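You operate a simulated robot arm through the tools that you are given. There is no shell and no other tool.

You are at the controls of a simulated robot arm. One attempt, no reset.

TASK
Run the white bench tap till it comes clear, then fill the clear measuring jug up between its lines.
Fine: slide the jug under the tap; shut the tap and leave the jug there.
Where things are to end (x, y in the base frame): measuring jug within 0.02 m of [0.55, 0.26].

Only the result counts: the job must be done as asked and must still hold three seconds after the hand-in. Knocking over, shifting, dropping, spilling or breaking anything else fails it.

THE ROBOT
A 6-joint arm with a two-finger parallel gripper, fixed in place. Base frame: the origin is at the foot of the arm, x ahead of it, y to its left, z up. Readings come in m, degrees, newtons and seconds.
With the tool pointing down near the work surface it reaches from about 0.36 to 0.76 m from the base axis. Its first joint turns from -66.0 to 66.0 degrees. Payload 2.45 kg.
The TCP is the grasp point between the finger pads, 0.024 m short of the fingertips. In the tool frame z runs along the fingers and y along their closing line. Largest opening 0.068 m; finger width 0.017, thickness 0.01; the body of the gripper, 0.04 by 0.07 m, starts 0.041 m behind the TCP.
Orientation is told as [roll, pitch, yaw] about the base's x, y, z axes, in that order, counted from this pose: with the fingers straight down and closing along the base's y, the tool's x points along the base's -x, its y along +y and its z along -z.

THE INTERFACE
- The arm moves only by the tool play_rows. Its argument "increments" is a list of rows, each an object of numbers (a shift or turn left out is 0, a gripper value left out holds the last): "claw": the opening, from 0 (shut) to 1 (fully open); "x", "y", "z": the shift along the tool's x, y, z in units of 20 mm (1.0 is 20 mm); "rx", "ry", "rz": the turn, a rotation vector about the tool's x, y, z in units of 8 degrees (1.0 is 8 degrees). In form: [{"claw": .., "x": .., "y": .., "z": .., "rx": .., "ry": .., "rz": ..}, ...]. A call has 1 to 20 rows; each row shifts and turns the commanded pose from where the row before left it, along the tool's axes as they then stand. A call with a number of a shift or a turn outside -1 to 1 is refused whole. Each row takes 0.2 s and may step no farther than 0.05 m and 8.6 degrees from the row before; otherwise, or with a gripper value out of range, the whole call is refused. A pose out of reach is approached as far as the arm can. The call stops where the force on the tool passes 70 N (or 10 N more than at its start, if that is more) or the arm is blocked; 0.2 s more then pass. Each finger travels about 0.108 m/s and halts on what it meets, pressing with about 30 N; the grip force reading is that of the motor and also rises with nothing between the fingers. The clock runs only during rows and for 0.2 s after the last one: add rows that do not move to give the fingers time. The reply holds the time, the measured pose of the TCP, the force on the tool along the base axes, the opening and the grip force, in the units named above and with some noise, with the torque about the TCP (base axes, N m) and any sound that the robot's microphone picked up, and new pictures: "views" is both (left out), scene, wrist or none.
- Cameras (640 x 400 px; columns grow to the right, rows downward): "scene" is fixed at [0.1817, 0.4337, 1.4577]; the picture's right is [-0.53, -0.85, 0.00], its down [-0.54, 0.34, -0.77] and it looks along [0.65, -0.41, -0.64] (base axes); focal length 270 px, centre (320, 200). "wrist" rides on the gripper at [0.084, 0.011, -0.075] in the tool frame; the picture's right is [-0.13, 0.99, 0.00], its down [-0.60, -0.08, -0.79] and it looks along [-0.79, -0.10, 0.61] (tool axes); focal length 251 px, centre (320, 200). There is no depth. A picture from a camera that has moved, and an enlarged one, comes with that camera's place and axes in the base frame and with its lens.
- close_up(camera, box): a new picture of the part [left, top, right, bottom] of that camera's present view, enlarged. No time passes.
- hand_in(): hands the job in; it is judged then, once.

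Nothing tells you positions but the pictures and the camera data. Unless the task says otherwise, let go and move clear before handing in.

The tools are called after "Emit:" as a command line: name --argument value ..., lists and objects as JSON in quotes. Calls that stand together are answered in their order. play_rows: Moves the arm, as the interface text tells. Its arguments: {"type":"object","properties":{"increments":{"type":"array","items":{"type":"object","properties":{"claw":{"type":"number"},"x":{"type":"number"},"y":{"type":"number"},"z":{"type":"number"},"rx":{"type":"number"},"ry":{"type":"number"},"rz":{"type":"number"}}}},"views":{"type":"string","enum":["both","scene","wrist","none"]}},"required":["increments"]} The other tools are called the same way: close_up (camera, box) takes an enlarged picture of a part of a camera's view; hand_in () hands the job in.

At the start:

```text
t: 0.0
ee_pos: [0.4872, 0.1225, 1.2711]
tcp_rot: [-0.1, 0.0, 0.1]
ft_force: [-0.9, -0.2, -0.1]
ft_torque: [-0.02, 0.0, 0.01]
opening: 0.0681
finger_force: 0.0
```

scene: 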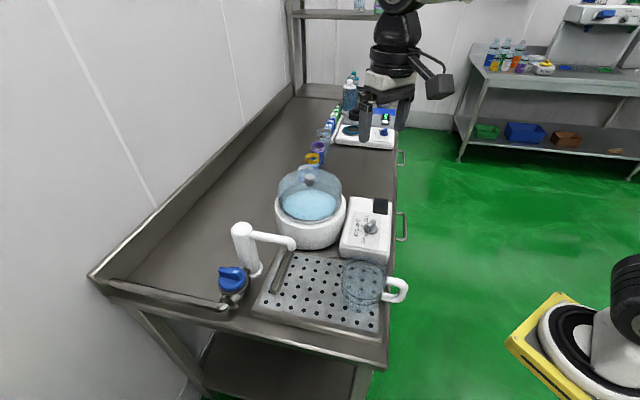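
wrist: 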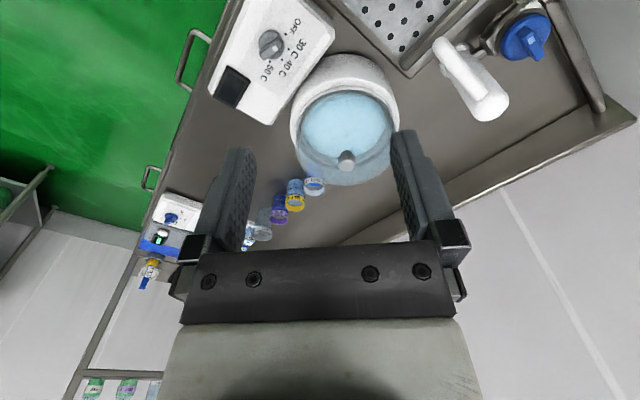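

I see a bench with a white tap (blue knob), a perforated drain tray, and a clear jug with a white handle on the tray. I'll enlarge the views to locate things before moving.

Emit:
close_up --camera "scene" --box '[200, 200, 430, 344]'

Emit:
close_up --camera "scene" --box '[320, 240, 430, 320]'

Emit:
close_up --camera "scene" --box '[200, 215, 310, 315]'

Emit:
close_up --camera "wrist" --box '[340, 0, 640, 188]'

```text
2.78 times, centred on (315, 272) of scene
camera zoom: at [0.1817, 0.4337, 1.4577], right [-0.53, -0.85, 0.0], down [-0.54, 0.34, -0.77], along [0.65, -0.41, -0.64], focal length 750 px, centre (334, 0)
```

zoom: 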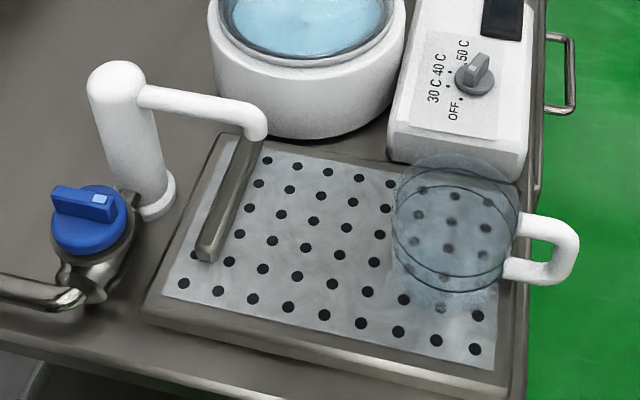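

```text
5.00 times, centred on (375, 280) of scene
camera zoom: at [0.1817, 0.4337, 1.4577], right [-0.53, -0.85, 0.0], down [-0.54, 0.34, -0.77], along [0.65, -0.41, -0.64], focal length 1350 px, centre (45, -200)
```

zoom: 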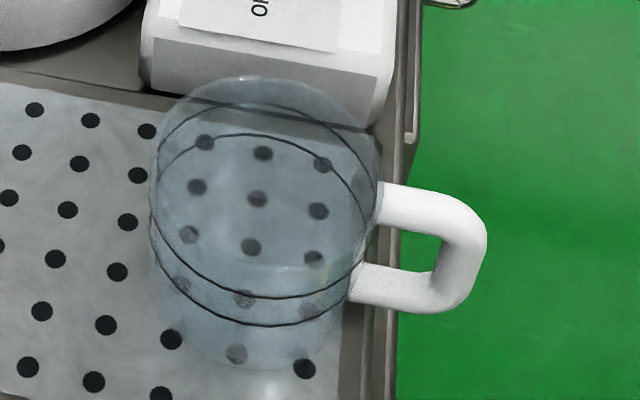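

```text
4.00 times, centred on (255, 265) of scene
camera zoom: at [0.1817, 0.4337, 1.4577], right [-0.53, -0.85, 0.0], down [-0.54, 0.34, -0.77], along [0.65, -0.41, -0.64], focal length 1080 px, centre (580, -60)
```

zoom: 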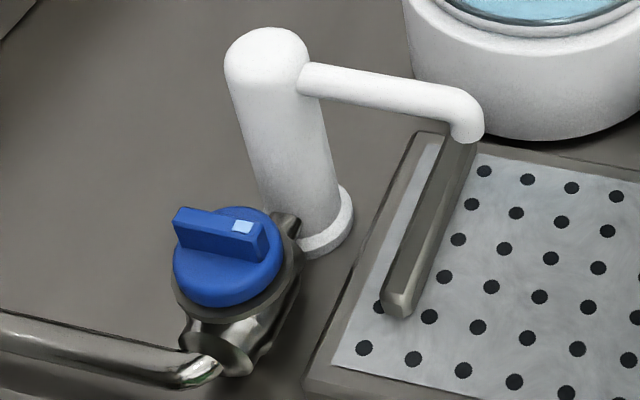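

```text
2.13 times, centred on (490, 94) of wrist
camera zoom: at [0.4035, 0.1328, 1.3468], right [0.13, 0.99, 0.0], down [0.6, -0.08, 0.79], along [0.79, -0.1, -0.61], focal length 535 px, centre (-42, 426)
```

zoom: 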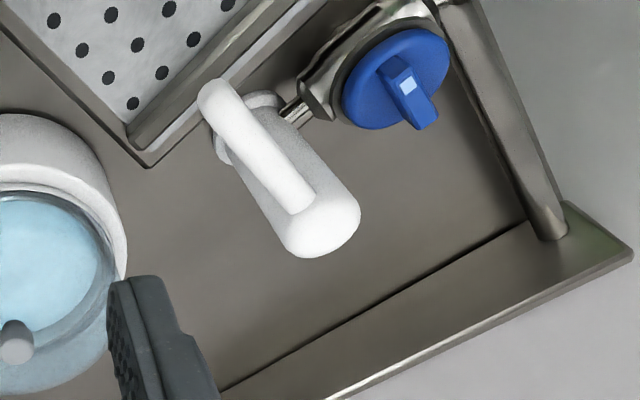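

The jug stands on the tray around (0.42, 0.17), the spout is near (0.56, 0.27, 0.97), and the blue knob is near (0.59, 0.42, 0.93). I'll bring the wrist camera over to look at the knob before I touch it.

Emit:
play_rows --increments '[{"claw": 1, "y": 0.97, "z": 0.5, "x": 0.2}, {"y": 0.97, "z": 0.5, "x": 0.2}, {"y": 0.97, "z": 0.5, "x": 0.2}, {"y": 0.97, "z": 0.5, "x": 0.2}, {"y": 0.97, "z": 0.5, "x": 0.2}, {"y": 0.97, "z": 0.5, "x": 0.2}, {"y": 0.97, "z": 0.5, "x": 0.2}, {"y": 0.97, "z": 0.5, "x": 0.2}, {"y": 0.97, "z": 0.5, "x": 0.2}, {"y": 0.97, "z": 0.5, "x": 0.2}, {"y": 0.97, "z": 0.5, "x": 0.2}, {"y": 0.97, "z": 0.5, "x": 0.2}, {"y": 0.97, "z": 0.5, "x": 0.2}, {"y": 0.97, "z": 0.5, "x": 0.2}, {"y": 0.97, "z": 0.5, "x": 0.2}, {"y": 0.97, "z": 0.5, "x": 0.2}, {}]' --views "both"

```text
t: 3.6
ee_pos: [0.4219, 0.4328, 1.1115]
tcp_rot: [0.1, 0.0, 0.0]
ft_force: [1.0, 0.1, -0.6]
ft_torque: [0.03, 0.02, 0.01]
opening: 0.0681
finger_force: 0.0
camera wrist: at [0.3374, 0.4436, 1.1864], right [0.13, 0.99, 0.0], down [0.6, -0.08, 0.79], along [0.79, -0.1, -0.61], focal length 251 px, centre (320, 200)
```

scene: 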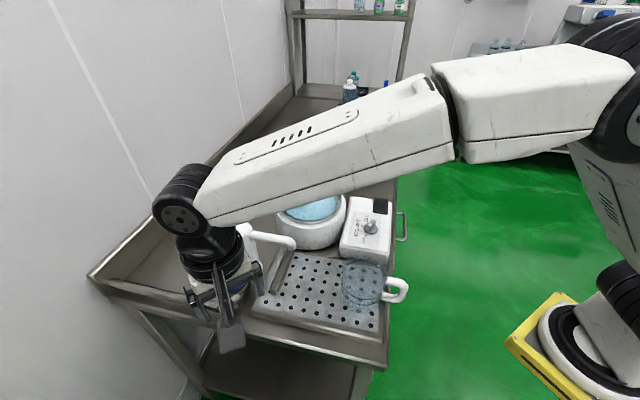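
wrist: 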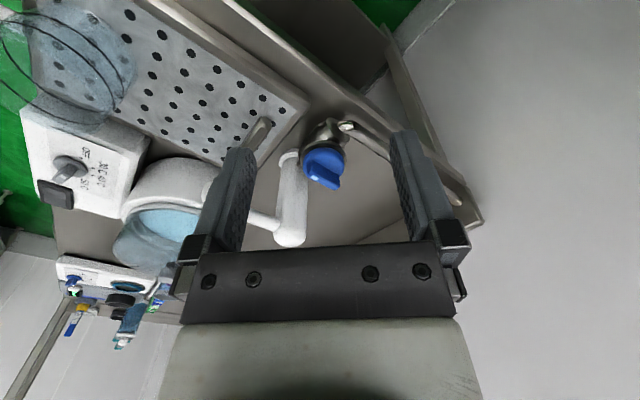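

The knob now sits near the middle of the wrist view, with the tap column beside it. I'll enlarge it to measure the bar's position and direction.

Emit:
close_up --camera "wrist" --box '[240, 90, 400, 250]'

Emit:
close_up --camera "wrist" --box '[0, 0, 320, 200]'

```text
2.50 times, centred on (320, 170) of wrist
camera zoom: at [0.3374, 0.4436, 1.1864], right [0.13, 0.99, 0.0], down [0.6, -0.08, 0.79], along [0.79, -0.1, -0.61], focal length 629 px, centre (320, 275)
```

zoom: 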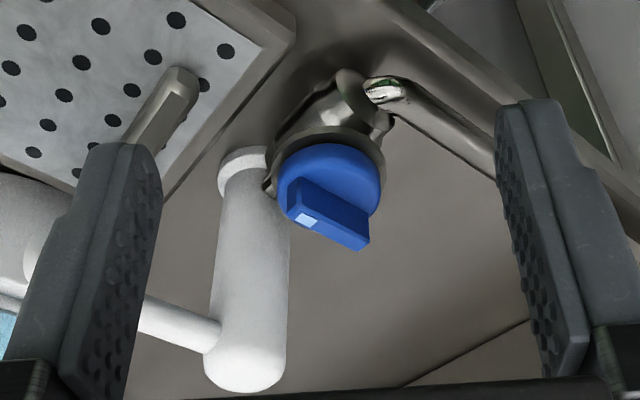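

```text
2.00 times, centred on (160, 100) of wrist
camera zoom: at [0.3374, 0.4436, 1.1864], right [0.13, 0.99, 0.0], down [0.6, -0.08, 0.79], along [0.79, -0.1, -0.61], focal length 503 px, centre (640, 400)
```

zoom: 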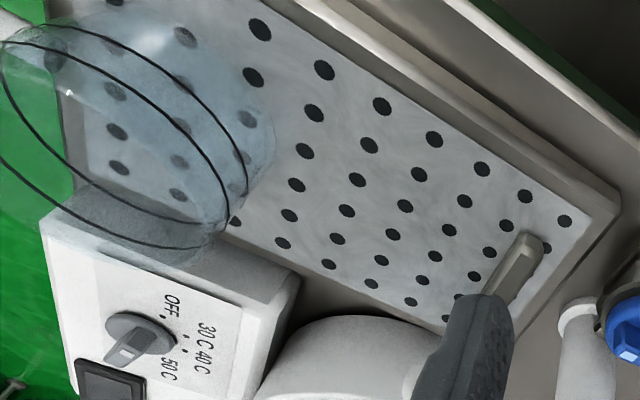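

I'll zoom further on the knob from both cameras to get the bar's ends.

Emit:
close_up --camera "wrist" --box '[290, 110, 360, 160]'

Emit:
close_up --camera "wrist" --box '[280, 140, 360, 200]'

```text
8.00 times, centred on (325, 135) of wrist
camera zoom: at [0.3374, 0.4436, 1.1864], right [0.13, 0.99, 0.0], down [0.6, -0.08, 0.79], along [0.79, -0.1, -0.61], focal length 2012 px, centre (280, 720)
```

zoom: 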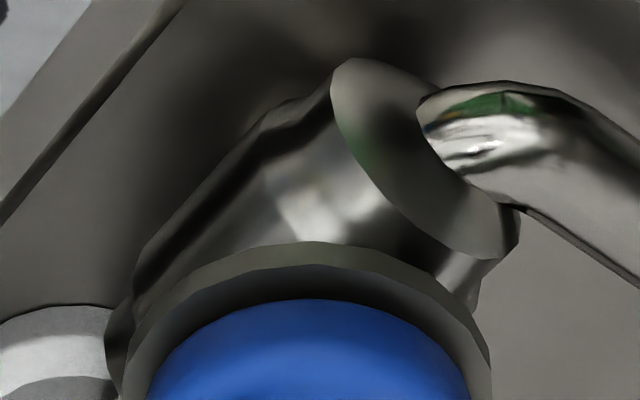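

```text
6.67 times, centred on (320, 170) of wrist
camera zoom: at [0.3374, 0.4436, 1.1864], right [0.13, 0.99, 0.0], down [0.6, -0.08, 0.79], along [0.79, -0.1, -0.61], focal length 1676 px, centre (320, 400)
```

zoom: 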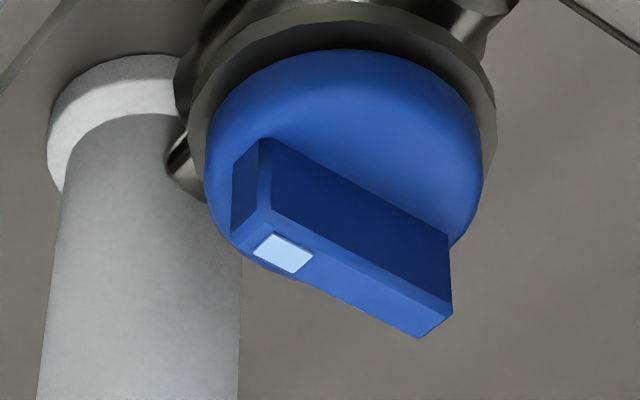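

The knob's bar runs along about 45° in the base frame, centred near (0.595, 0.417) with its top at about 0.957. The column beside it tops out near 1.03. I'll yaw the tool 45°, narrow the fingers and hover above the knob to check.

Emit:
play_rows --increments '[{"claw": 0.6, "rz": -0.9375}, {"rz": -0.9375}, {"rz": -0.9375}, {"rz": -0.9375}, {"rz": -0.9375}, {"rz": -0.9375}, {"x": -0.695, "y": -0.835, "z": 0.197}, {"x": -0.695, "y": -0.835, "z": 0.197}, {"x": -0.695, "y": -0.835, "z": 0.197}, {"x": -0.695, "y": -0.835, "z": 0.197}, {"x": -0.695, "y": -0.835, "z": 0.197}, {"x": -0.695, "y": -0.835, "z": 0.197}, {"x": -0.695, "y": -0.835, "z": 0.197}, {"x": -0.695, "y": -0.835, "z": 0.197}, {}, {}]' --views "both"

```text
t: 7.0
ee_pos: [0.5963, 0.4176, 1.0791]
tcp_rot: [0.0, 0.1, 44.9]
ft_force: [-0.2, -0.8, -0.1]
ft_torque: [-0.02, -0.01, 0.01]
opening: 0.0405
finger_force: 0.1
camera wrist: at [0.5303, 0.3653, 1.1556], right [-0.61, 0.79, 0.0], down [0.48, 0.37, 0.79], along [0.63, 0.48, -0.61], focal length 251 px, centre (320, 200)
```

scene: 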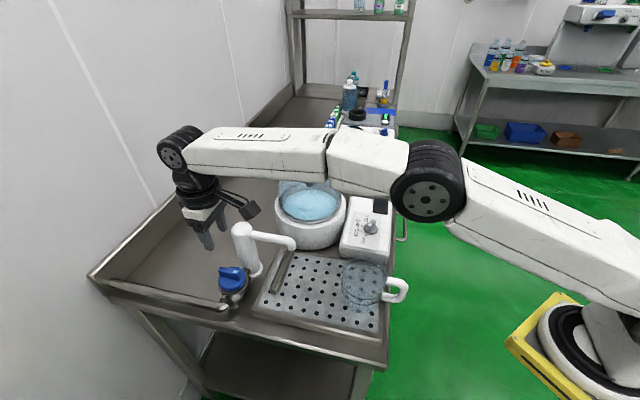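
wrist: 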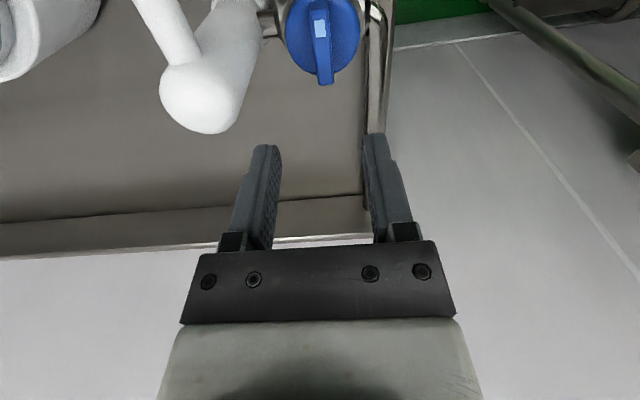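

The gripper hovers above the knob and the estimates look consistent. I'll enlarge the wrist view to check the alignment.

Emit:
close_up --camera "wrist" --box '[240, 0, 400, 100]'

Emit:
close_up --camera "wrist" --box '[120, 0, 420, 188]'

```text
4.00 times, centred on (320, 50) of wrist
camera zoom: at [0.5303, 0.3653, 1.1556], right [-0.61, 0.79, 0.0], down [0.48, 0.37, 0.79], along [0.63, 0.48, -0.61], focal length 1006 px, centre (320, 800)
```

zoom: 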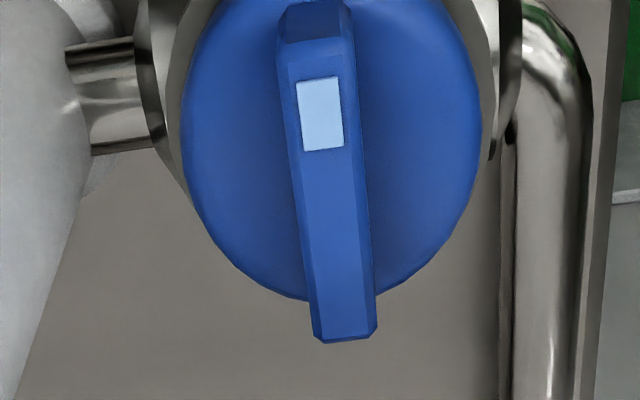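

```text
2.13 times, centred on (270, 94) of wrist
camera zoom: at [0.5303, 0.3653, 1.1556], right [-0.61, 0.79, 0.0], down [0.48, 0.37, 0.79], along [0.63, 0.48, -0.61], focal length 535 px, centre (426, 426)
```

zoom: 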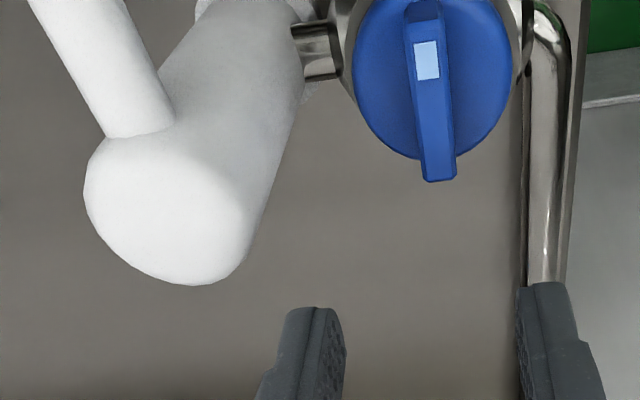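

The bar lies between the fingers, aligned to about 1 mm, and the column clears the gripper body by about 2 cm. I'll lower onto the bar and grip it.

Emit:
play_rows --increments '[{"y": 0.065, "z": 0.94}, {"z": 0.94}, {"z": 0.94}, {"z": 0.94}, {"z": 0.94}, {"z": 0.94}, {}, {}]' --views "both"

```text
t: 8.8
ee_pos: [0.5962, 0.4174, 0.9681]
tcp_rot: [0.0, -0.1, 45.0]
ft_force: [0.4, 0.2, 0.1]
ft_torque: [-0.02, 0.0, -0.03]
opening: 0.0406
finger_force: 0.1
camera wrist: at [0.5294, 0.3658, 1.0435], right [-0.61, 0.79, 0.0], down [0.48, 0.37, 0.79], along [0.63, 0.48, -0.61], focal length 251 px, centre (320, 200)
```

scene: 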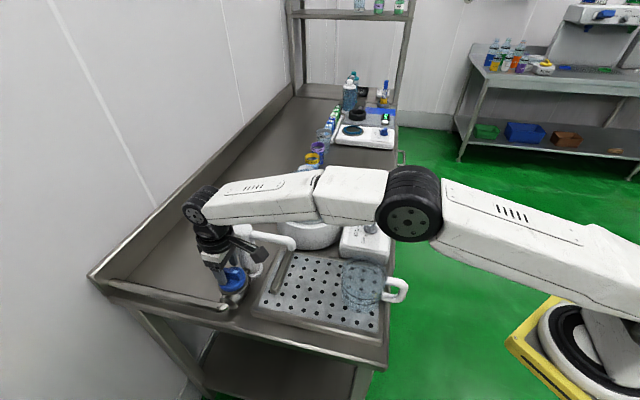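
wrist: 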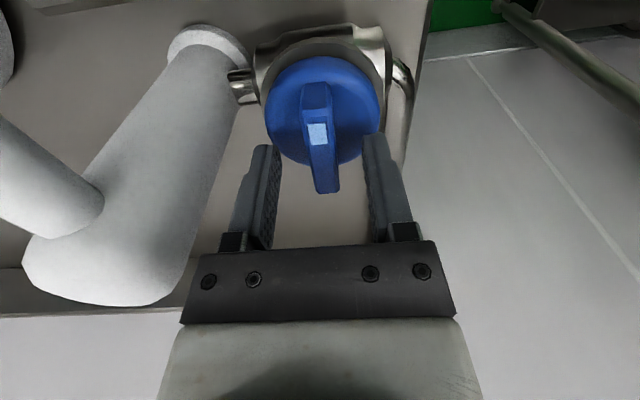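

The fingers straddle the bar with no contact force. I'll close on it now.

Emit:
play_rows --increments '[{"z": 0.1, "claw": 0.6}, {"claw": 0.1}, {"claw": 0.1}, {"claw": 0.1}]' --views "wrist"

```text
t: 9.8
ee_pos: [0.596, 0.4187, 0.9664]
tcp_rot: [0.2, 0.1, 45.1]
ft_force: [-8.6, 8.4, 0.7]
ft_torque: [0.02, 0.09, -0.07]
opening: 0.0128
finger_force: 33.5
camera wrist: at [0.5282, 0.3667, 1.0415], right [-0.61, 0.79, 0.0], down [0.48, 0.37, 0.79], along [0.63, 0.49, -0.61], focal length 251 px, centre (320, 200)
```

wrist: 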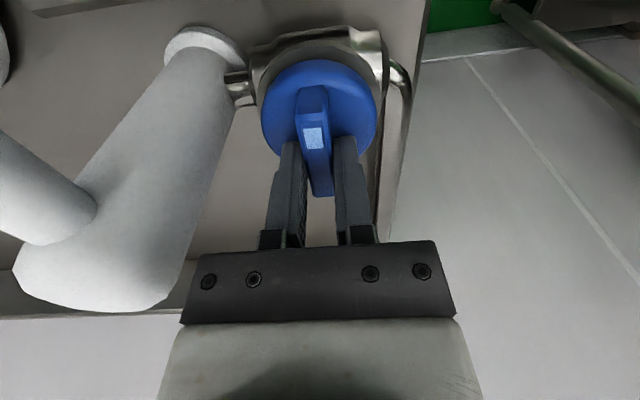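

The bar is gripped (opening 12.8 mm). I'll ease off the small side load and try a small counter-clockwise turn, watching the torque and the knob.

Emit:
play_rows --increments '[{"y": 0.06}, {"rz": -0.5}, {"rz": -0.5}, {}]' --views "wrist"

```text
t: 10.8
ee_pos: [0.5947, 0.4181, 0.9651]
tcp_rot: [0.0, -0.1, 53.1]
ft_force: [-4.6, 10.4, 2.2]
ft_torque: [-0.49, 0.63, -0.03]
opening: 0.0131
finger_force: 33.2
camera wrist: at [0.5355, 0.3582, 1.0414], right [-0.72, 0.7, 0.0], down [0.42, 0.44, 0.79], along [0.55, 0.57, -0.61], focal length 251 px, centre (320, 200)
```

wrist: 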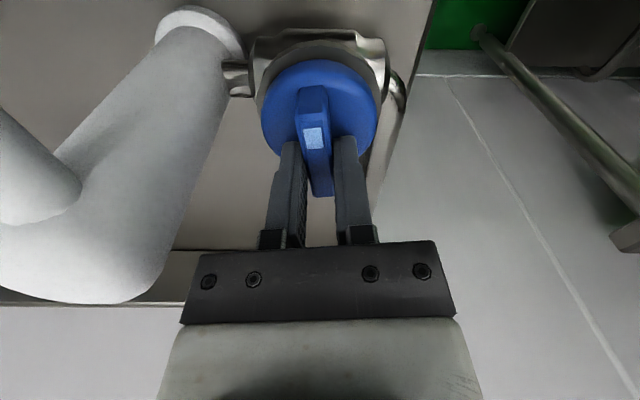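

The knob turned freely with the tool, so counter-clockwise is a working direction. I'll turn further in small steps and watch the spout.

Emit:
play_rows --increments '[{"rz": -0.5}, {"rz": -0.5}, {}]' --views "both"

Emit:
close_up --camera "scene" --box '[200, 200, 430, 344]'

```text
t: 11.6
ee_pos: [0.5945, 0.4204, 0.9666]
tcp_rot: [0.0, -0.1, 61.1]
ft_force: [-13.8, 10.5, -0.1]
ft_torque: [0.96, -0.29, -0.05]
opening: 0.013
finger_force: 32.7
camera wrist: at [0.5442, 0.3508, 1.0414], right [-0.81, 0.59, 0.0], down [0.36, 0.49, 0.79], along [0.47, 0.64, -0.61], focal length 251 px, centre (320, 200)
```

scene: 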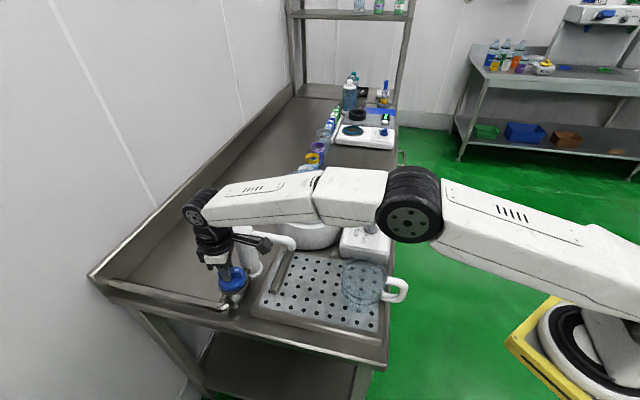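
wrist: 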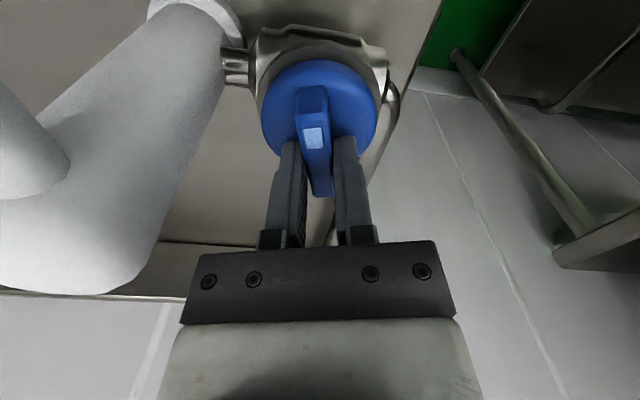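

```text
2.78 times, centred on (315, 272) of scene
camera zoom: at [0.1813, 0.4339, 1.4576], right [-0.53, -0.85, 0.0], down [-0.54, 0.34, -0.77], along [0.65, -0.41, -0.64], focal length 750 px, centre (334, 0)
```

zoom: 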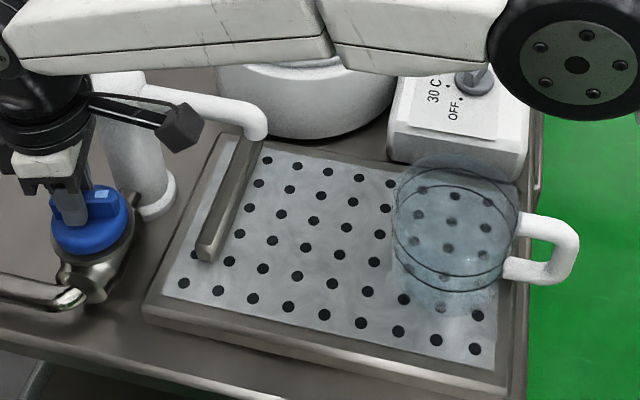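

Still no flow at 16°. I'll continue in small steps and relieve the side load.

Emit:
play_rows --increments '[{"y": 0.08, "rz": -0.5}, {"rz": -0.5}, {}]' --views "scene"

Emit:
close_up --camera "scene" --box '[200, 200, 430, 344]'

```text
t: 12.4
ee_pos: [0.5944, 0.4193, 0.966]
tcp_rot: [-0.1, -0.2, 69.0]
ft_force: [-6.7, 13.9, 0.5]
ft_torque: [-0.13, 0.35, 0.03]
opening: 0.0127
finger_force: 33.0
```

scene: 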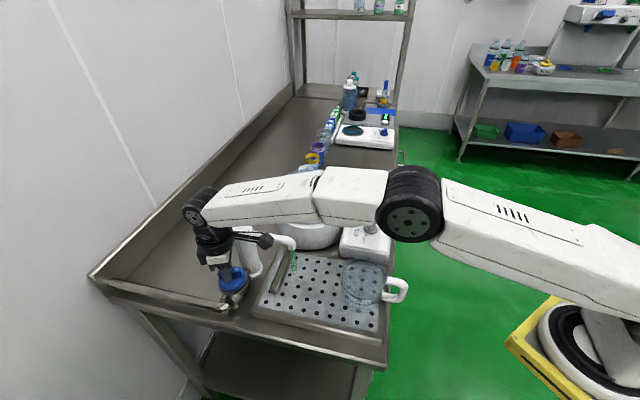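

```text
2.78 times, centred on (315, 272) of scene
camera zoom: at [0.1815, 0.434, 1.4576], right [-0.53, -0.85, 0.0], down [-0.54, 0.34, -0.77], along [0.65, -0.41, -0.64], focal length 750 px, centre (334, 0)
```

zoom: 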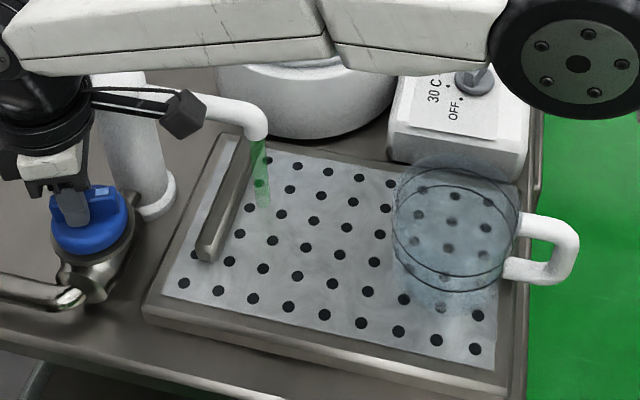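

Water is flowing now and it runs green. I'll hold the tap here and let it run until it comes clear.

Emit:
play_rows --increments '[{}, {}, {}, {}, {}, {}, {}, {}, {}, {}, {}, {}, {}, {}, {}]' --views "none"

Emit:
close_up --camera "scene" --box '[200, 200, 430, 344]'

```text
t: 15.6
ee_pos: [0.5941, 0.4192, 0.9656]
tcp_rot: [-0.1, -0.1, 69.0]
ft_force: [-5.2, 14.5, 3.2]
ft_torque: [0.3, 0.09, 0.04]
opening: 0.0129
finger_force: 33.3
```

```text
2.78 times, centred on (315, 272) of scene
camera zoom: at [0.1815, 0.434, 1.4576], right [-0.53, -0.85, 0.0], down [-0.54, 0.34, -0.77], along [0.65, -0.41, -0.64], focal length 750 px, centre (334, 0)
```

zoom: 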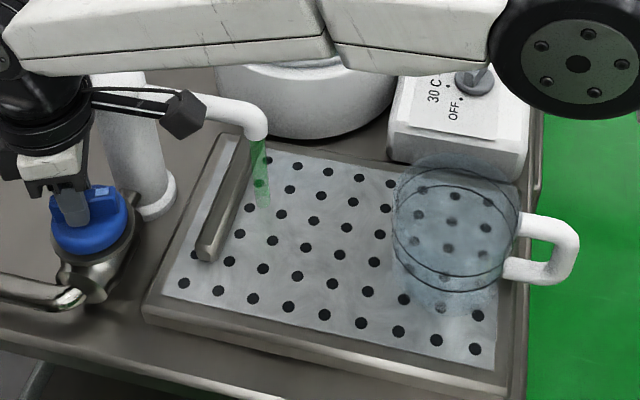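

Still green. I'll open a little further to flush faster and keep waiting.

Emit:
play_rows --increments '[{"rz": -0.5}, {"rz": -0.5}, {}, {}, {}, {}, {}, {}, {}, {}, {}, {}, {}, {}, {}, {}]' --views "none"

Emit:
close_up --camera "scene" --box '[200, 200, 430, 344]'

```text
t: 19.0
ee_pos: [0.5939, 0.4199, 0.9656]
tcp_rot: [-0.1, 0.0, 77.0]
ft_force: [-11.3, 9.2, 5.4]
ft_torque: [-0.16, 0.33, -0.16]
opening: 0.0125
finger_force: 32.7
```

```text
2.78 times, centred on (315, 272) of scene
camera zoom: at [0.1813, 0.4339, 1.4577], right [-0.53, -0.85, 0.0], down [-0.54, 0.34, -0.77], along [0.65, -0.41, -0.64], focal length 750 px, centre (334, 0)
```

zoom: 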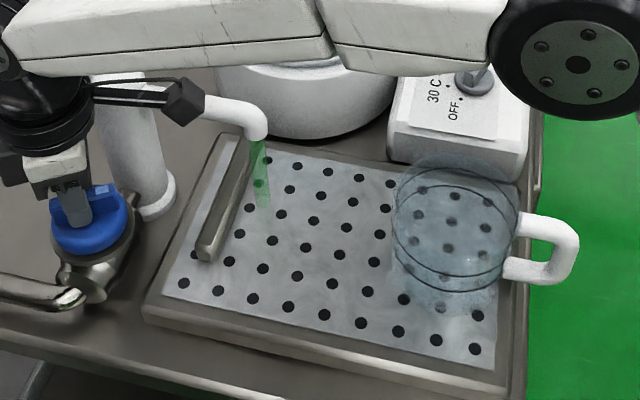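

Still green at 19 s, so I'll keep the tap running and check again.

Emit:
play_rows --increments '[{}, {}, {}, {}, {}, {}, {}, {}, {}, {}, {}, {}, {}, {}, {}, {}, {}, {}, {}, {}]' --views "none"

Emit:
close_up --camera "scene" --box '[200, 200, 430, 344]'

```text
t: 23.2
ee_pos: [0.5936, 0.4202, 0.9651]
tcp_rot: [0.1, 0.0, 77.0]
ft_force: [-13.3, 7.4, 3.5]
ft_torque: [0.22, 0.21, -0.16]
opening: 0.0128
finger_force: 33.1
```

```text
2.78 times, centred on (315, 272) of scene
camera zoom: at [0.1813, 0.4338, 1.4577], right [-0.53, -0.85, 0.0], down [-0.54, 0.34, -0.77], along [0.65, -0.41, -0.64], focal length 750 px, centre (334, 0)
```

zoom: 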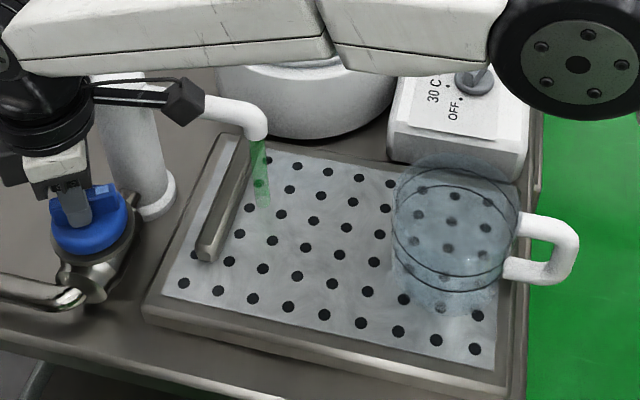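

Still green, maybe a touch lighter. I'll keep waiting.

Emit:
play_rows --increments '[{}, {}, {}, {}, {}, {}, {}, {}, {}, {}, {}, {}, {}, {}, {}, {}, {}, {}, {}, {}]' --views "none"

Emit:
close_up --camera "scene" --box '[220, 220, 340, 295]'

```text
t: 27.4
ee_pos: [0.5936, 0.4188, 0.9668]
tcp_rot: [0.0, 0.0, 77.1]
ft_force: [-13.0, 7.3, 1.7]
ft_torque: [0.14, 0.24, -0.14]
opening: 0.013
finger_force: 33.3
```

```text
5.33 times, centred on (280, 258) of scene
camera zoom: at [0.1813, 0.4338, 1.4577], right [-0.53, -0.85, 0.0], down [-0.54, 0.34, -0.77], along [0.65, -0.41, -0.64], focal length 1440 px, centre (533, -107)
```

zoom: 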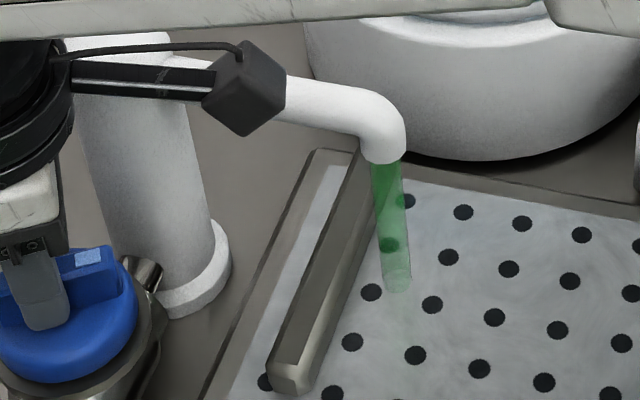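

The green seems to be fading. There is also a metal fence bar on the tray just behind the stream. I'll keep running the water.

Emit:
play_rows --increments '[{}, {}, {}, {}, {}, {}, {}, {}, {}, {}, {}, {}, {}, {}, {}, {}, {}, {}, {}, {}]' --views "none"

Emit:
close_up --camera "scene" --box '[220, 220, 340, 295]'

```text
t: 31.6
ee_pos: [0.5931, 0.4189, 0.9658]
tcp_rot: [-0.1, 0.0, 77.0]
ft_force: [-13.0, 6.9, 1.4]
ft_torque: [0.16, 0.24, -0.19]
opening: 0.0129
finger_force: 32.7
```

```text
5.33 times, centred on (280, 258) of scene
camera zoom: at [0.1813, 0.4338, 1.4577], right [-0.53, -0.85, 0.0], down [-0.54, 0.34, -0.77], along [0.65, -0.41, -0.64], focal length 1440 px, centre (533, -107)
```

zoom: 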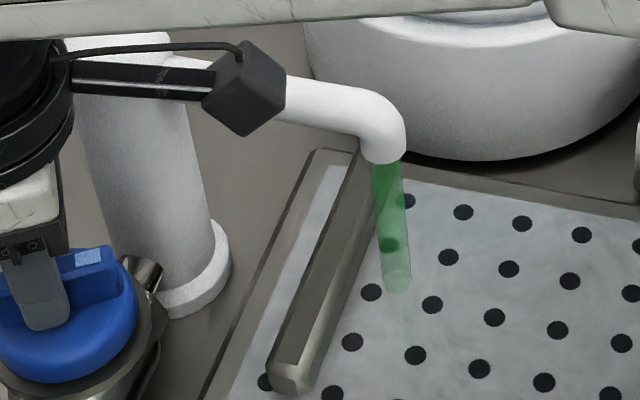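

The colour is unchanged. I'll keep running it for longer.

Emit:
play_rows --increments '[{}, {}, {}, {}, {}, {}, {}, {}, {}, {}, {}, {}, {}, {}, {}, {}, {}, {}, {}, {}]' --views "none"

Emit:
play_rows --increments '[{}, {}, {}, {}, {}, {}, {}, {}, {}, {}, {}, {}, {}, {}, {}, {}, {}, {}, {}, {}]' --views "none"

Emit:
close_up --camera "scene" --box '[220, 220, 340, 295]'

```text
t: 35.8
ee_pos: [0.5933, 0.4186, 0.9658]
tcp_rot: [0.0, 0.0, 76.9]
ft_force: [-13.3, 6.7, 1.5]
ft_torque: [0.1, 0.25, -0.21]
opening: 0.0129
finger_force: 32.9
```

```text
t: 40.0
ee_pos: [0.594, 0.4196, 0.9651]
tcp_rot: [0.0, 0.0, 77.0]
ft_force: [-14.1, 5.7, 0.7]
ft_torque: [0.11, 0.29, -0.16]
opening: 0.0129
finger_force: 33.3
```

```text
5.33 times, centred on (280, 258) of scene
camera zoom: at [0.1813, 0.4338, 1.4577], right [-0.53, -0.85, 0.0], down [-0.54, 0.34, -0.77], along [0.65, -0.41, -0.64], focal length 1440 px, centre (533, -107)
```

zoom: 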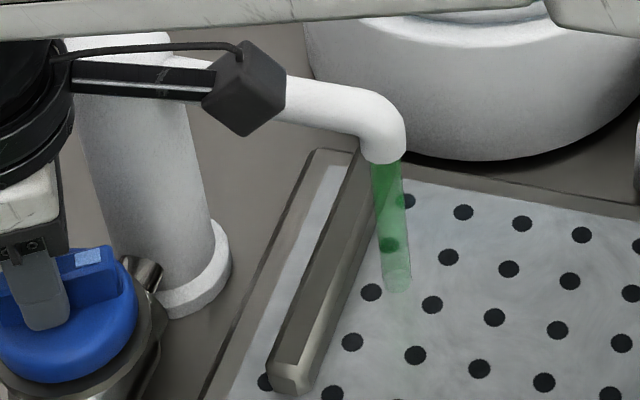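

Still green after about 28 s. I'll let it run on at this opening and then re-check.

Emit:
play_rows --increments '[{}, {}, {}, {}, {}, {}, {}, {}, {}, {}, {}, {}, {}, {}, {}, {}, {}, {}, {}, {}]' --views "none"

Emit:
play_rows --increments '[{}, {}, {}, {}, {}, {}, {}, {}, {}, {}, {}, {}, {}, {}, {}, {}, {}, {}, {}, {}]' --views "none"

Emit:
play_rows --increments '[{}, {}, {}, {}, {}, {}, {}, {}, {}, {}, {}, {}, {}, {}, {}, {}, {}, {}, {}, {}]' --views "both"

Emit:
close_up --camera "scene" --box '[220, 220, 340, 295]'

```text
t: 44.2
ee_pos: [0.594, 0.4199, 0.9657]
tcp_rot: [0.0, 0.0, 77.0]
ft_force: [-14.3, 5.6, 2.0]
ft_torque: [0.11, 0.28, -0.22]
opening: 0.013
finger_force: 33.4
```

```text
t: 48.4
ee_pos: [0.5933, 0.419, 0.9655]
tcp_rot: [0.0, 0.1, 77.0]
ft_force: [-14.9, 5.9, 1.0]
ft_torque: [0.06, 0.23, -0.16]
opening: 0.013
finger_force: 33.3
```

```text
t: 52.6
ee_pos: [0.5929, 0.4185, 0.9659]
tcp_rot: [0.0, 0.0, 77.1]
ft_force: [-14.3, 5.3, 0.3]
ft_torque: [0.1, 0.26, -0.21]
opening: 0.0129
finger_force: 33.0
camera wrist: at [0.5637, 0.3401, 1.0414], right [-0.94, 0.35, 0.0], down [0.21, 0.57, 0.79], along [0.28, 0.74, -0.61], focal length 251 px, centre (320, 200)
```

scene: 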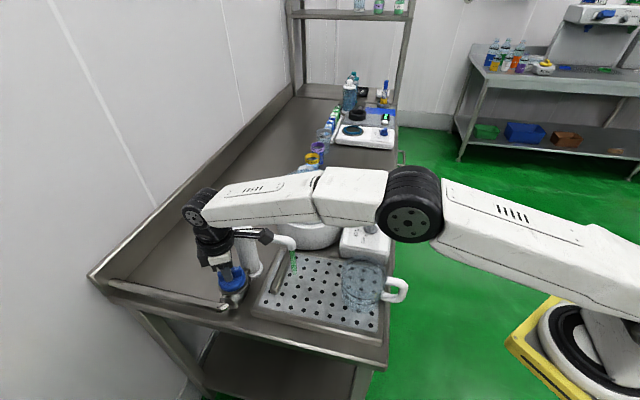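
wrist: 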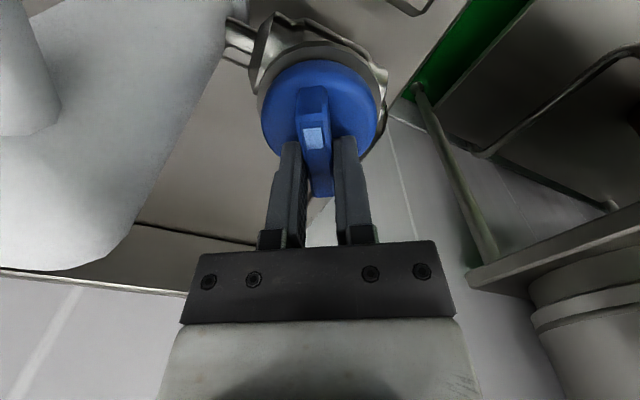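

```text
5.33 times, centred on (280, 258) of scene
camera zoom: at [0.1813, 0.4338, 1.4577], right [-0.53, -0.85, 0.0], down [-0.54, 0.34, -0.77], along [0.65, -0.41, -0.64], focal length 1440 px, centre (533, -107)
```

zoom: 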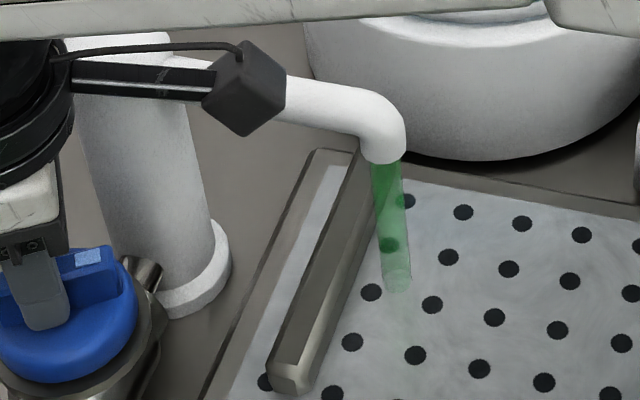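

Still green at 52 s, so the small opening probably gives a slow flow. I'll turn another 8° carefully, since the camera housing still clears the spout by my estimate, and watch the forces.

Emit:
play_rows --increments '[{"y": 0.08, "rz": -0.25}, {"rz": -0.25}, {"rz": -0.25}, {"rz": -0.25}, {}]' --views "both"

Emit:
close_up --camera "scene" --box '[220, 220, 340, 295]'

```text
t: 53.8
ee_pos: [0.5936, 0.4193, 0.9658]
tcp_rot: [-0.3, -0.2, 85.1]
ft_force: [8.2, 12.1, -1.2]
ft_torque: [0.24, 0.03, 0.05]
opening: 0.0129
finger_force: 32.9
camera wrist: at [0.5742, 0.3366, 1.0412], right [-0.98, 0.21, 0.0], down [0.13, 0.59, 0.8], along [0.17, 0.78, -0.61], focal length 251 px, centre (320, 200)
```

scene: 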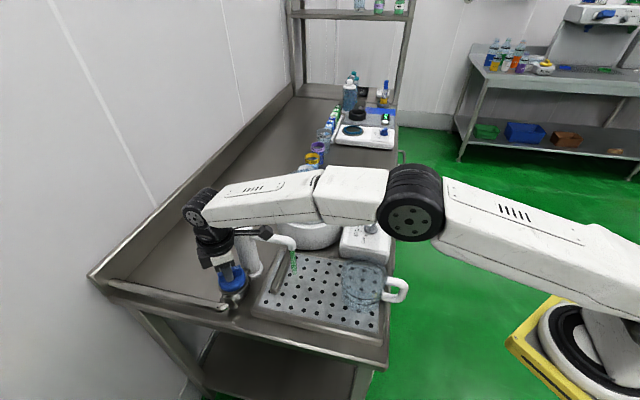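
wrist: 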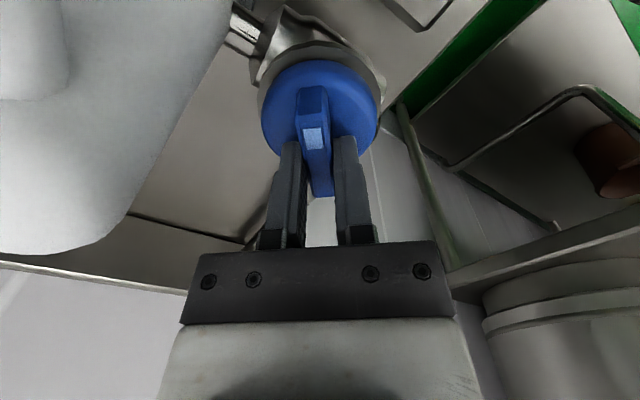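

```text
5.33 times, centred on (280, 258) of scene
camera zoom: at [0.1819, 0.434, 1.4575], right [-0.53, -0.85, 0.0], down [-0.54, 0.34, -0.77], along [0.65, -0.41, -0.64], focal length 1440 px, centre (533, -107)
```

zoom: 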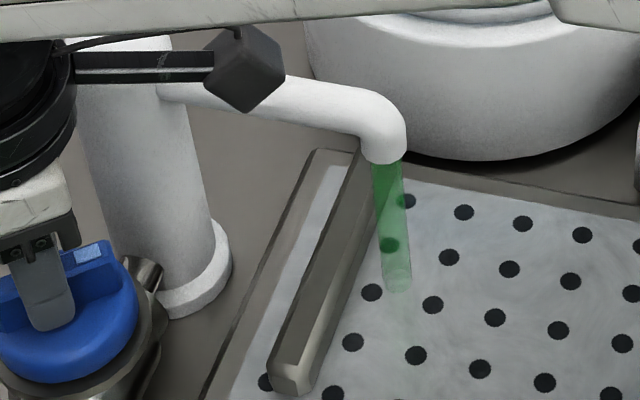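

There was no contact at 40°. I'll let it run here for a while.

Emit:
play_rows --increments '[{}, {}, {}, {}, {}, {}, {}, {}, {}, {}, {}, {}, {}, {}, {}, {}, {}, {}, {}, {}]' --views "none"

Emit:
play_rows --increments '[{}, {}, {}, {}, {}, {}, {}, {}, {}, {}, {}, {}, {}, {}, {}, {}, {}, {}, {}, {}]' --views "none"

Emit:
close_up --camera "scene" --box '[220, 220, 340, 295]'

```text
t: 58.0
ee_pos: [0.5925, 0.4204, 0.9663]
tcp_rot: [-0.1, -0.2, 84.9]
ft_force: [18.8, 7.8, 6.5]
ft_torque: [-0.02, -0.03, 0.08]
opening: 0.0129
finger_force: 33.3
```

```text
t: 62.2
ee_pos: [0.5939, 0.4205, 0.9648]
tcp_rot: [-0.2, -0.2, 85.1]
ft_force: [20.0, 4.5, 7.2]
ft_torque: [0.11, -0.07, 0.08]
opening: 0.0129
finger_force: 33.0
```

```text
5.33 times, centred on (280, 258) of scene
camera zoom: at [0.1821, 0.4337, 1.4576], right [-0.53, -0.85, 0.0], down [-0.54, 0.34, -0.77], along [0.65, -0.41, -0.64], focal length 1440 px, centre (533, -107)
```

zoom: 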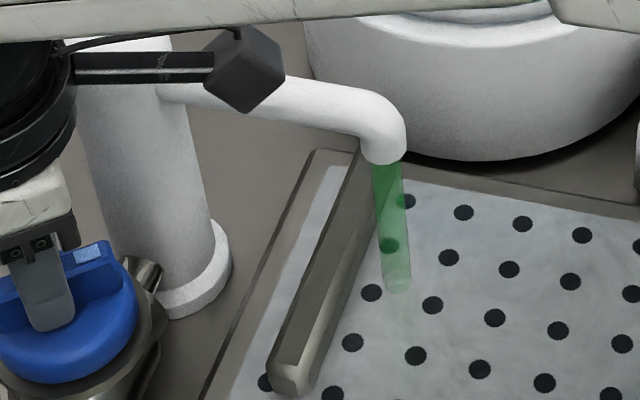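

Still green. I'll relieve the side load and open another 10°, keeping the camera clear of the column.

Emit:
play_rows --increments '[{"y": -0.06, "rz": -0.3}, {"rz": -0.3}, {"rz": -0.3}, {"rz": -0.3}, {}, {}, {}, {}, {}, {}, {}, {}, {}, {}, {}, {}, {}, {}, {}]' --views "both"

Emit:
close_up --camera "scene" --box '[220, 220, 340, 295]'

```text
t: 66.2
ee_pos: [0.5927, 0.4195, 0.9649]
tcp_rot: [0.0, -0.1, 94.6]
ft_force: [-21.5, 1.3, 22.2]
ft_torque: [0.15, 0.42, -0.1]
opening: 0.0127
finger_force: 33.5
camera wrist: at [0.5879, 0.3348, 1.0412], right [-1.0, 0.05, 0.0], down [0.03, 0.61, 0.79], along [0.04, 0.79, -0.61], focal length 251 px, centre (320, 200)
```

scene: 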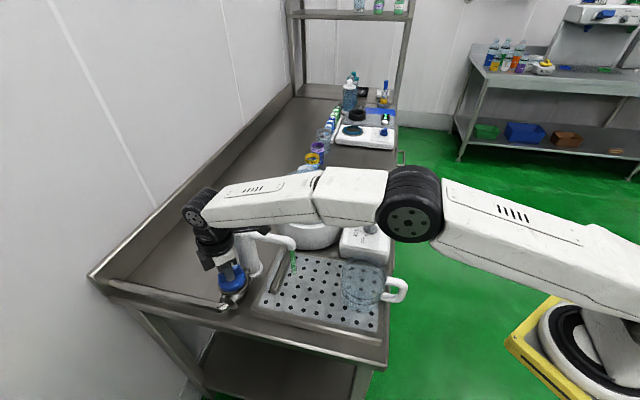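
wrist: 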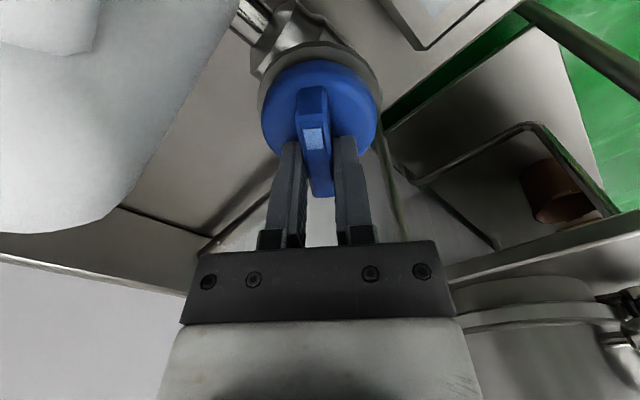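

```text
5.33 times, centred on (280, 258) of scene
camera zoom: at [0.1807, 0.4334, 1.4579], right [-0.53, -0.85, 0.0], down [-0.54, 0.34, -0.77], along [0.66, -0.41, -0.64], focal length 1440 px, centre (533, -107)
```

zoom: 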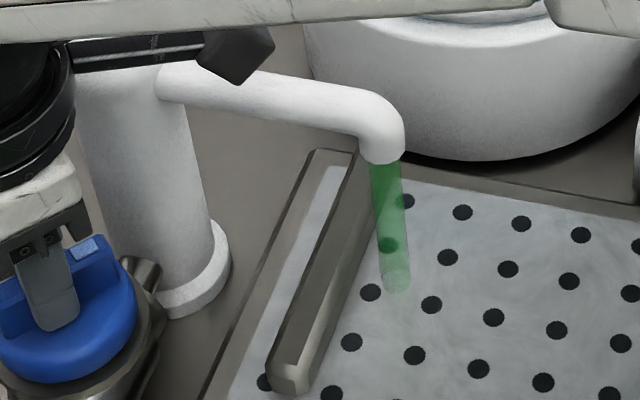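

The force has risen to about 20 N, so I'll stop turning here, release the knob, rise a little and let the water run while I check.

Emit:
play_rows --increments '[{"claw": 0.5}, {}, {}]' --views "none"

Emit:
close_up --camera "scene" --box '[200, 200, 340, 300]'

Emit:
close_up --camera "wrist" --box '[200, 20, 440, 220]'

```text
t: 67.0
ee_pos: [0.5943, 0.4194, 0.9637]
tcp_rot: [0.0, 0.0, 94.5]
ft_force: [-0.8, -0.2, -0.6]
ft_torque: [0.0, -0.01, 0.03]
opening: 0.034
finger_force: 0.1
```

```text
4.00 times, centred on (270, 250) of scene
camera zoom: at [0.1817, 0.4337, 1.4577], right [-0.53, -0.85, 0.0], down [-0.54, 0.34, -0.77], along [0.65, -0.41, -0.64], focal length 1080 px, centre (520, 0)
```

zoom: 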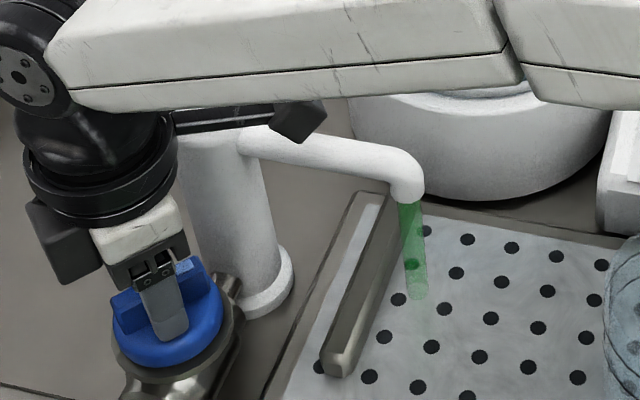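

```text
2.00 times, centred on (320, 120) of wrist
camera zoom: at [0.5891, 0.3343, 1.0401], right [-1.0, 0.05, 0.0], down [0.03, 0.61, 0.79], along [0.04, 0.79, -0.61], focal length 503 px, centre (320, 360)
```

zoom: 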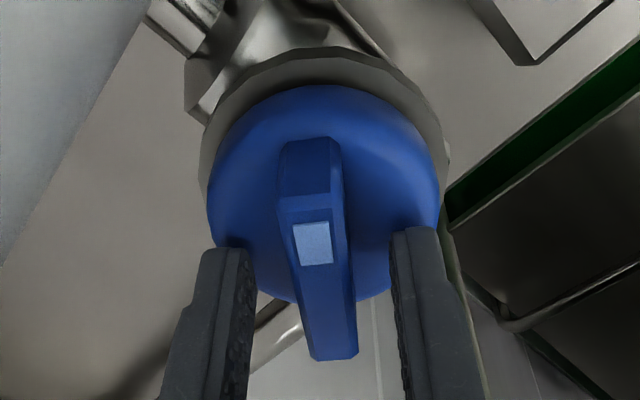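

Releasing dropped the force to zero, so nothing else was touching and the knob has stayed put. While it flushes I'll rise and flip the gripper 180° so the camera sits on the clear side for later turns.

Emit:
play_rows --increments '[{"z": -1}, {"z": -1}, {"z": -1}, {"z": -1}, {"z": -1}, {"rz": 0.9}, {"rz": 0.9}, {"rz": 0.9}, {"rz": 0.9}, {"rz": 0.9}, {"rz": 0.9}, {"rz": 0.9}, {"rz": 0.9}, {"rz": 0.9}, {"rz": 0.9}, {"rz": 0.9}, {"rz": 0.9}]' --views "none"

Emit:
play_rows --increments '[{"rz": 0.9}, {"rz": 0.9}, {"rz": 0.9}, {"rz": 0.9}, {"rz": 0.9}, {"rz": 0.9}, {"rz": 0.9}, {"rz": 0.9}, {"rz": 0.9}, {"rz": 0.9}, {"rz": 0.9}, {"rz": 0.9}, {"rz": 0.9}, {}]' --views "both"

Emit:
close_up --camera "scene" --box '[200, 200, 340, 300]'

```text
t: 70.6
ee_pos: [0.5937, 0.4204, 1.0651]
tcp_rot: [0.1, -0.1, 8.1]
ft_force: [0.6, 0.4, 0.7]
ft_torque: [-0.02, 0.0, -0.01]
opening: 0.0339
finger_force: 0.1
```

```text
t: 73.6
ee_pos: [0.5946, 0.4195, 1.0655]
tcp_rot: [0.1, 0.0, -85.6]
ft_force: [0.1, -0.2, 0.2]
ft_torque: [0.04, -0.01, -0.01]
opening: 0.0337
finger_force: 0.1
camera wrist: at [0.5976, 0.504, 1.141], right [1.0, -0.05, 0.0], down [-0.03, -0.61, 0.79], along [-0.04, -0.79, -0.61], focal length 251 px, centre (320, 200)
```

scene: 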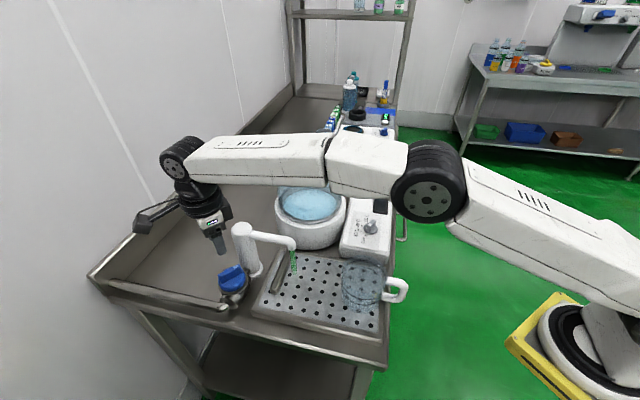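
wrist: 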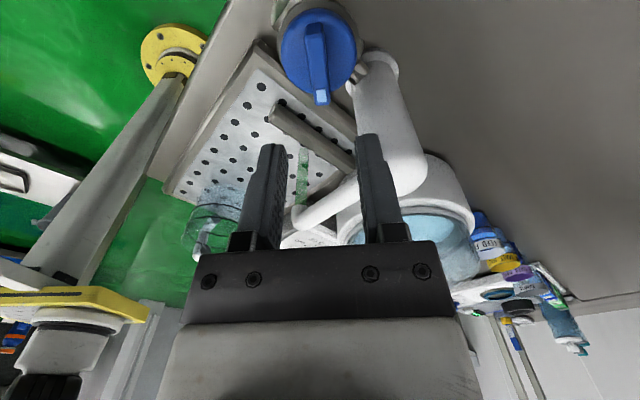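

```text
4.00 times, centred on (270, 250) of scene
camera zoom: at [0.1817, 0.4337, 1.4577], right [-0.53, -0.85, 0.0], down [-0.54, 0.34, -0.77], along [0.65, -0.41, -0.64], focal length 1080 px, centre (520, 0)
```

zoom: 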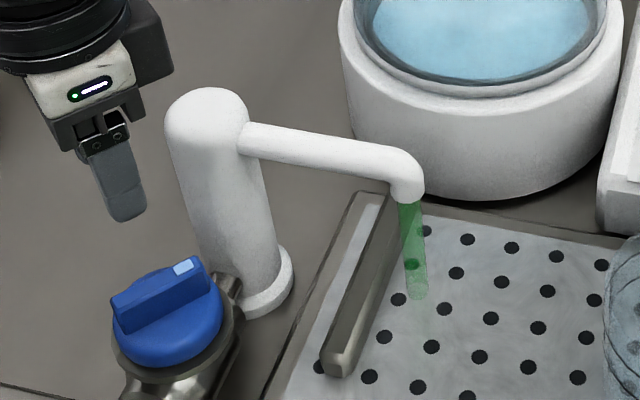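

The flip worked and the spout and jug are now in the wrist view too. I'll go down, regrip the bar and open the tap further.

Emit:
play_rows --increments '[{"x": -0.1, "z": 0.97}, {"z": 0.97}, {"z": 0.97}, {"z": 0.97}, {"z": 0.97}, {}, {"claw": 0.1}, {"claw": 0.1}, {"claw": 0.1}]' --views "wrist"

```text
t: 75.6
ee_pos: [0.5929, 0.4175, 0.969]
tcp_rot: [-0.1, 0.0, -85.4]
ft_force: [-8.5, -2.6, 0.3]
ft_torque: [0.01, 0.08, 0.0]
opening: 0.0131
finger_force: 32.8
camera wrist: at [0.5965, 0.5018, 1.044], right [1.0, -0.05, 0.0], down [-0.03, -0.61, 0.79], along [-0.04, -0.79, -0.61], focal length 251 px, centre (320, 200)
```

wrist: 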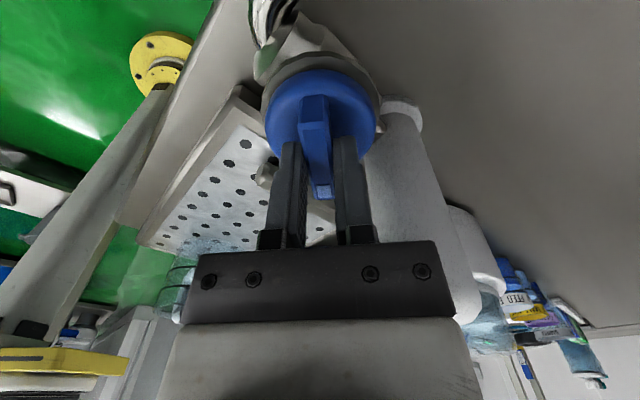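

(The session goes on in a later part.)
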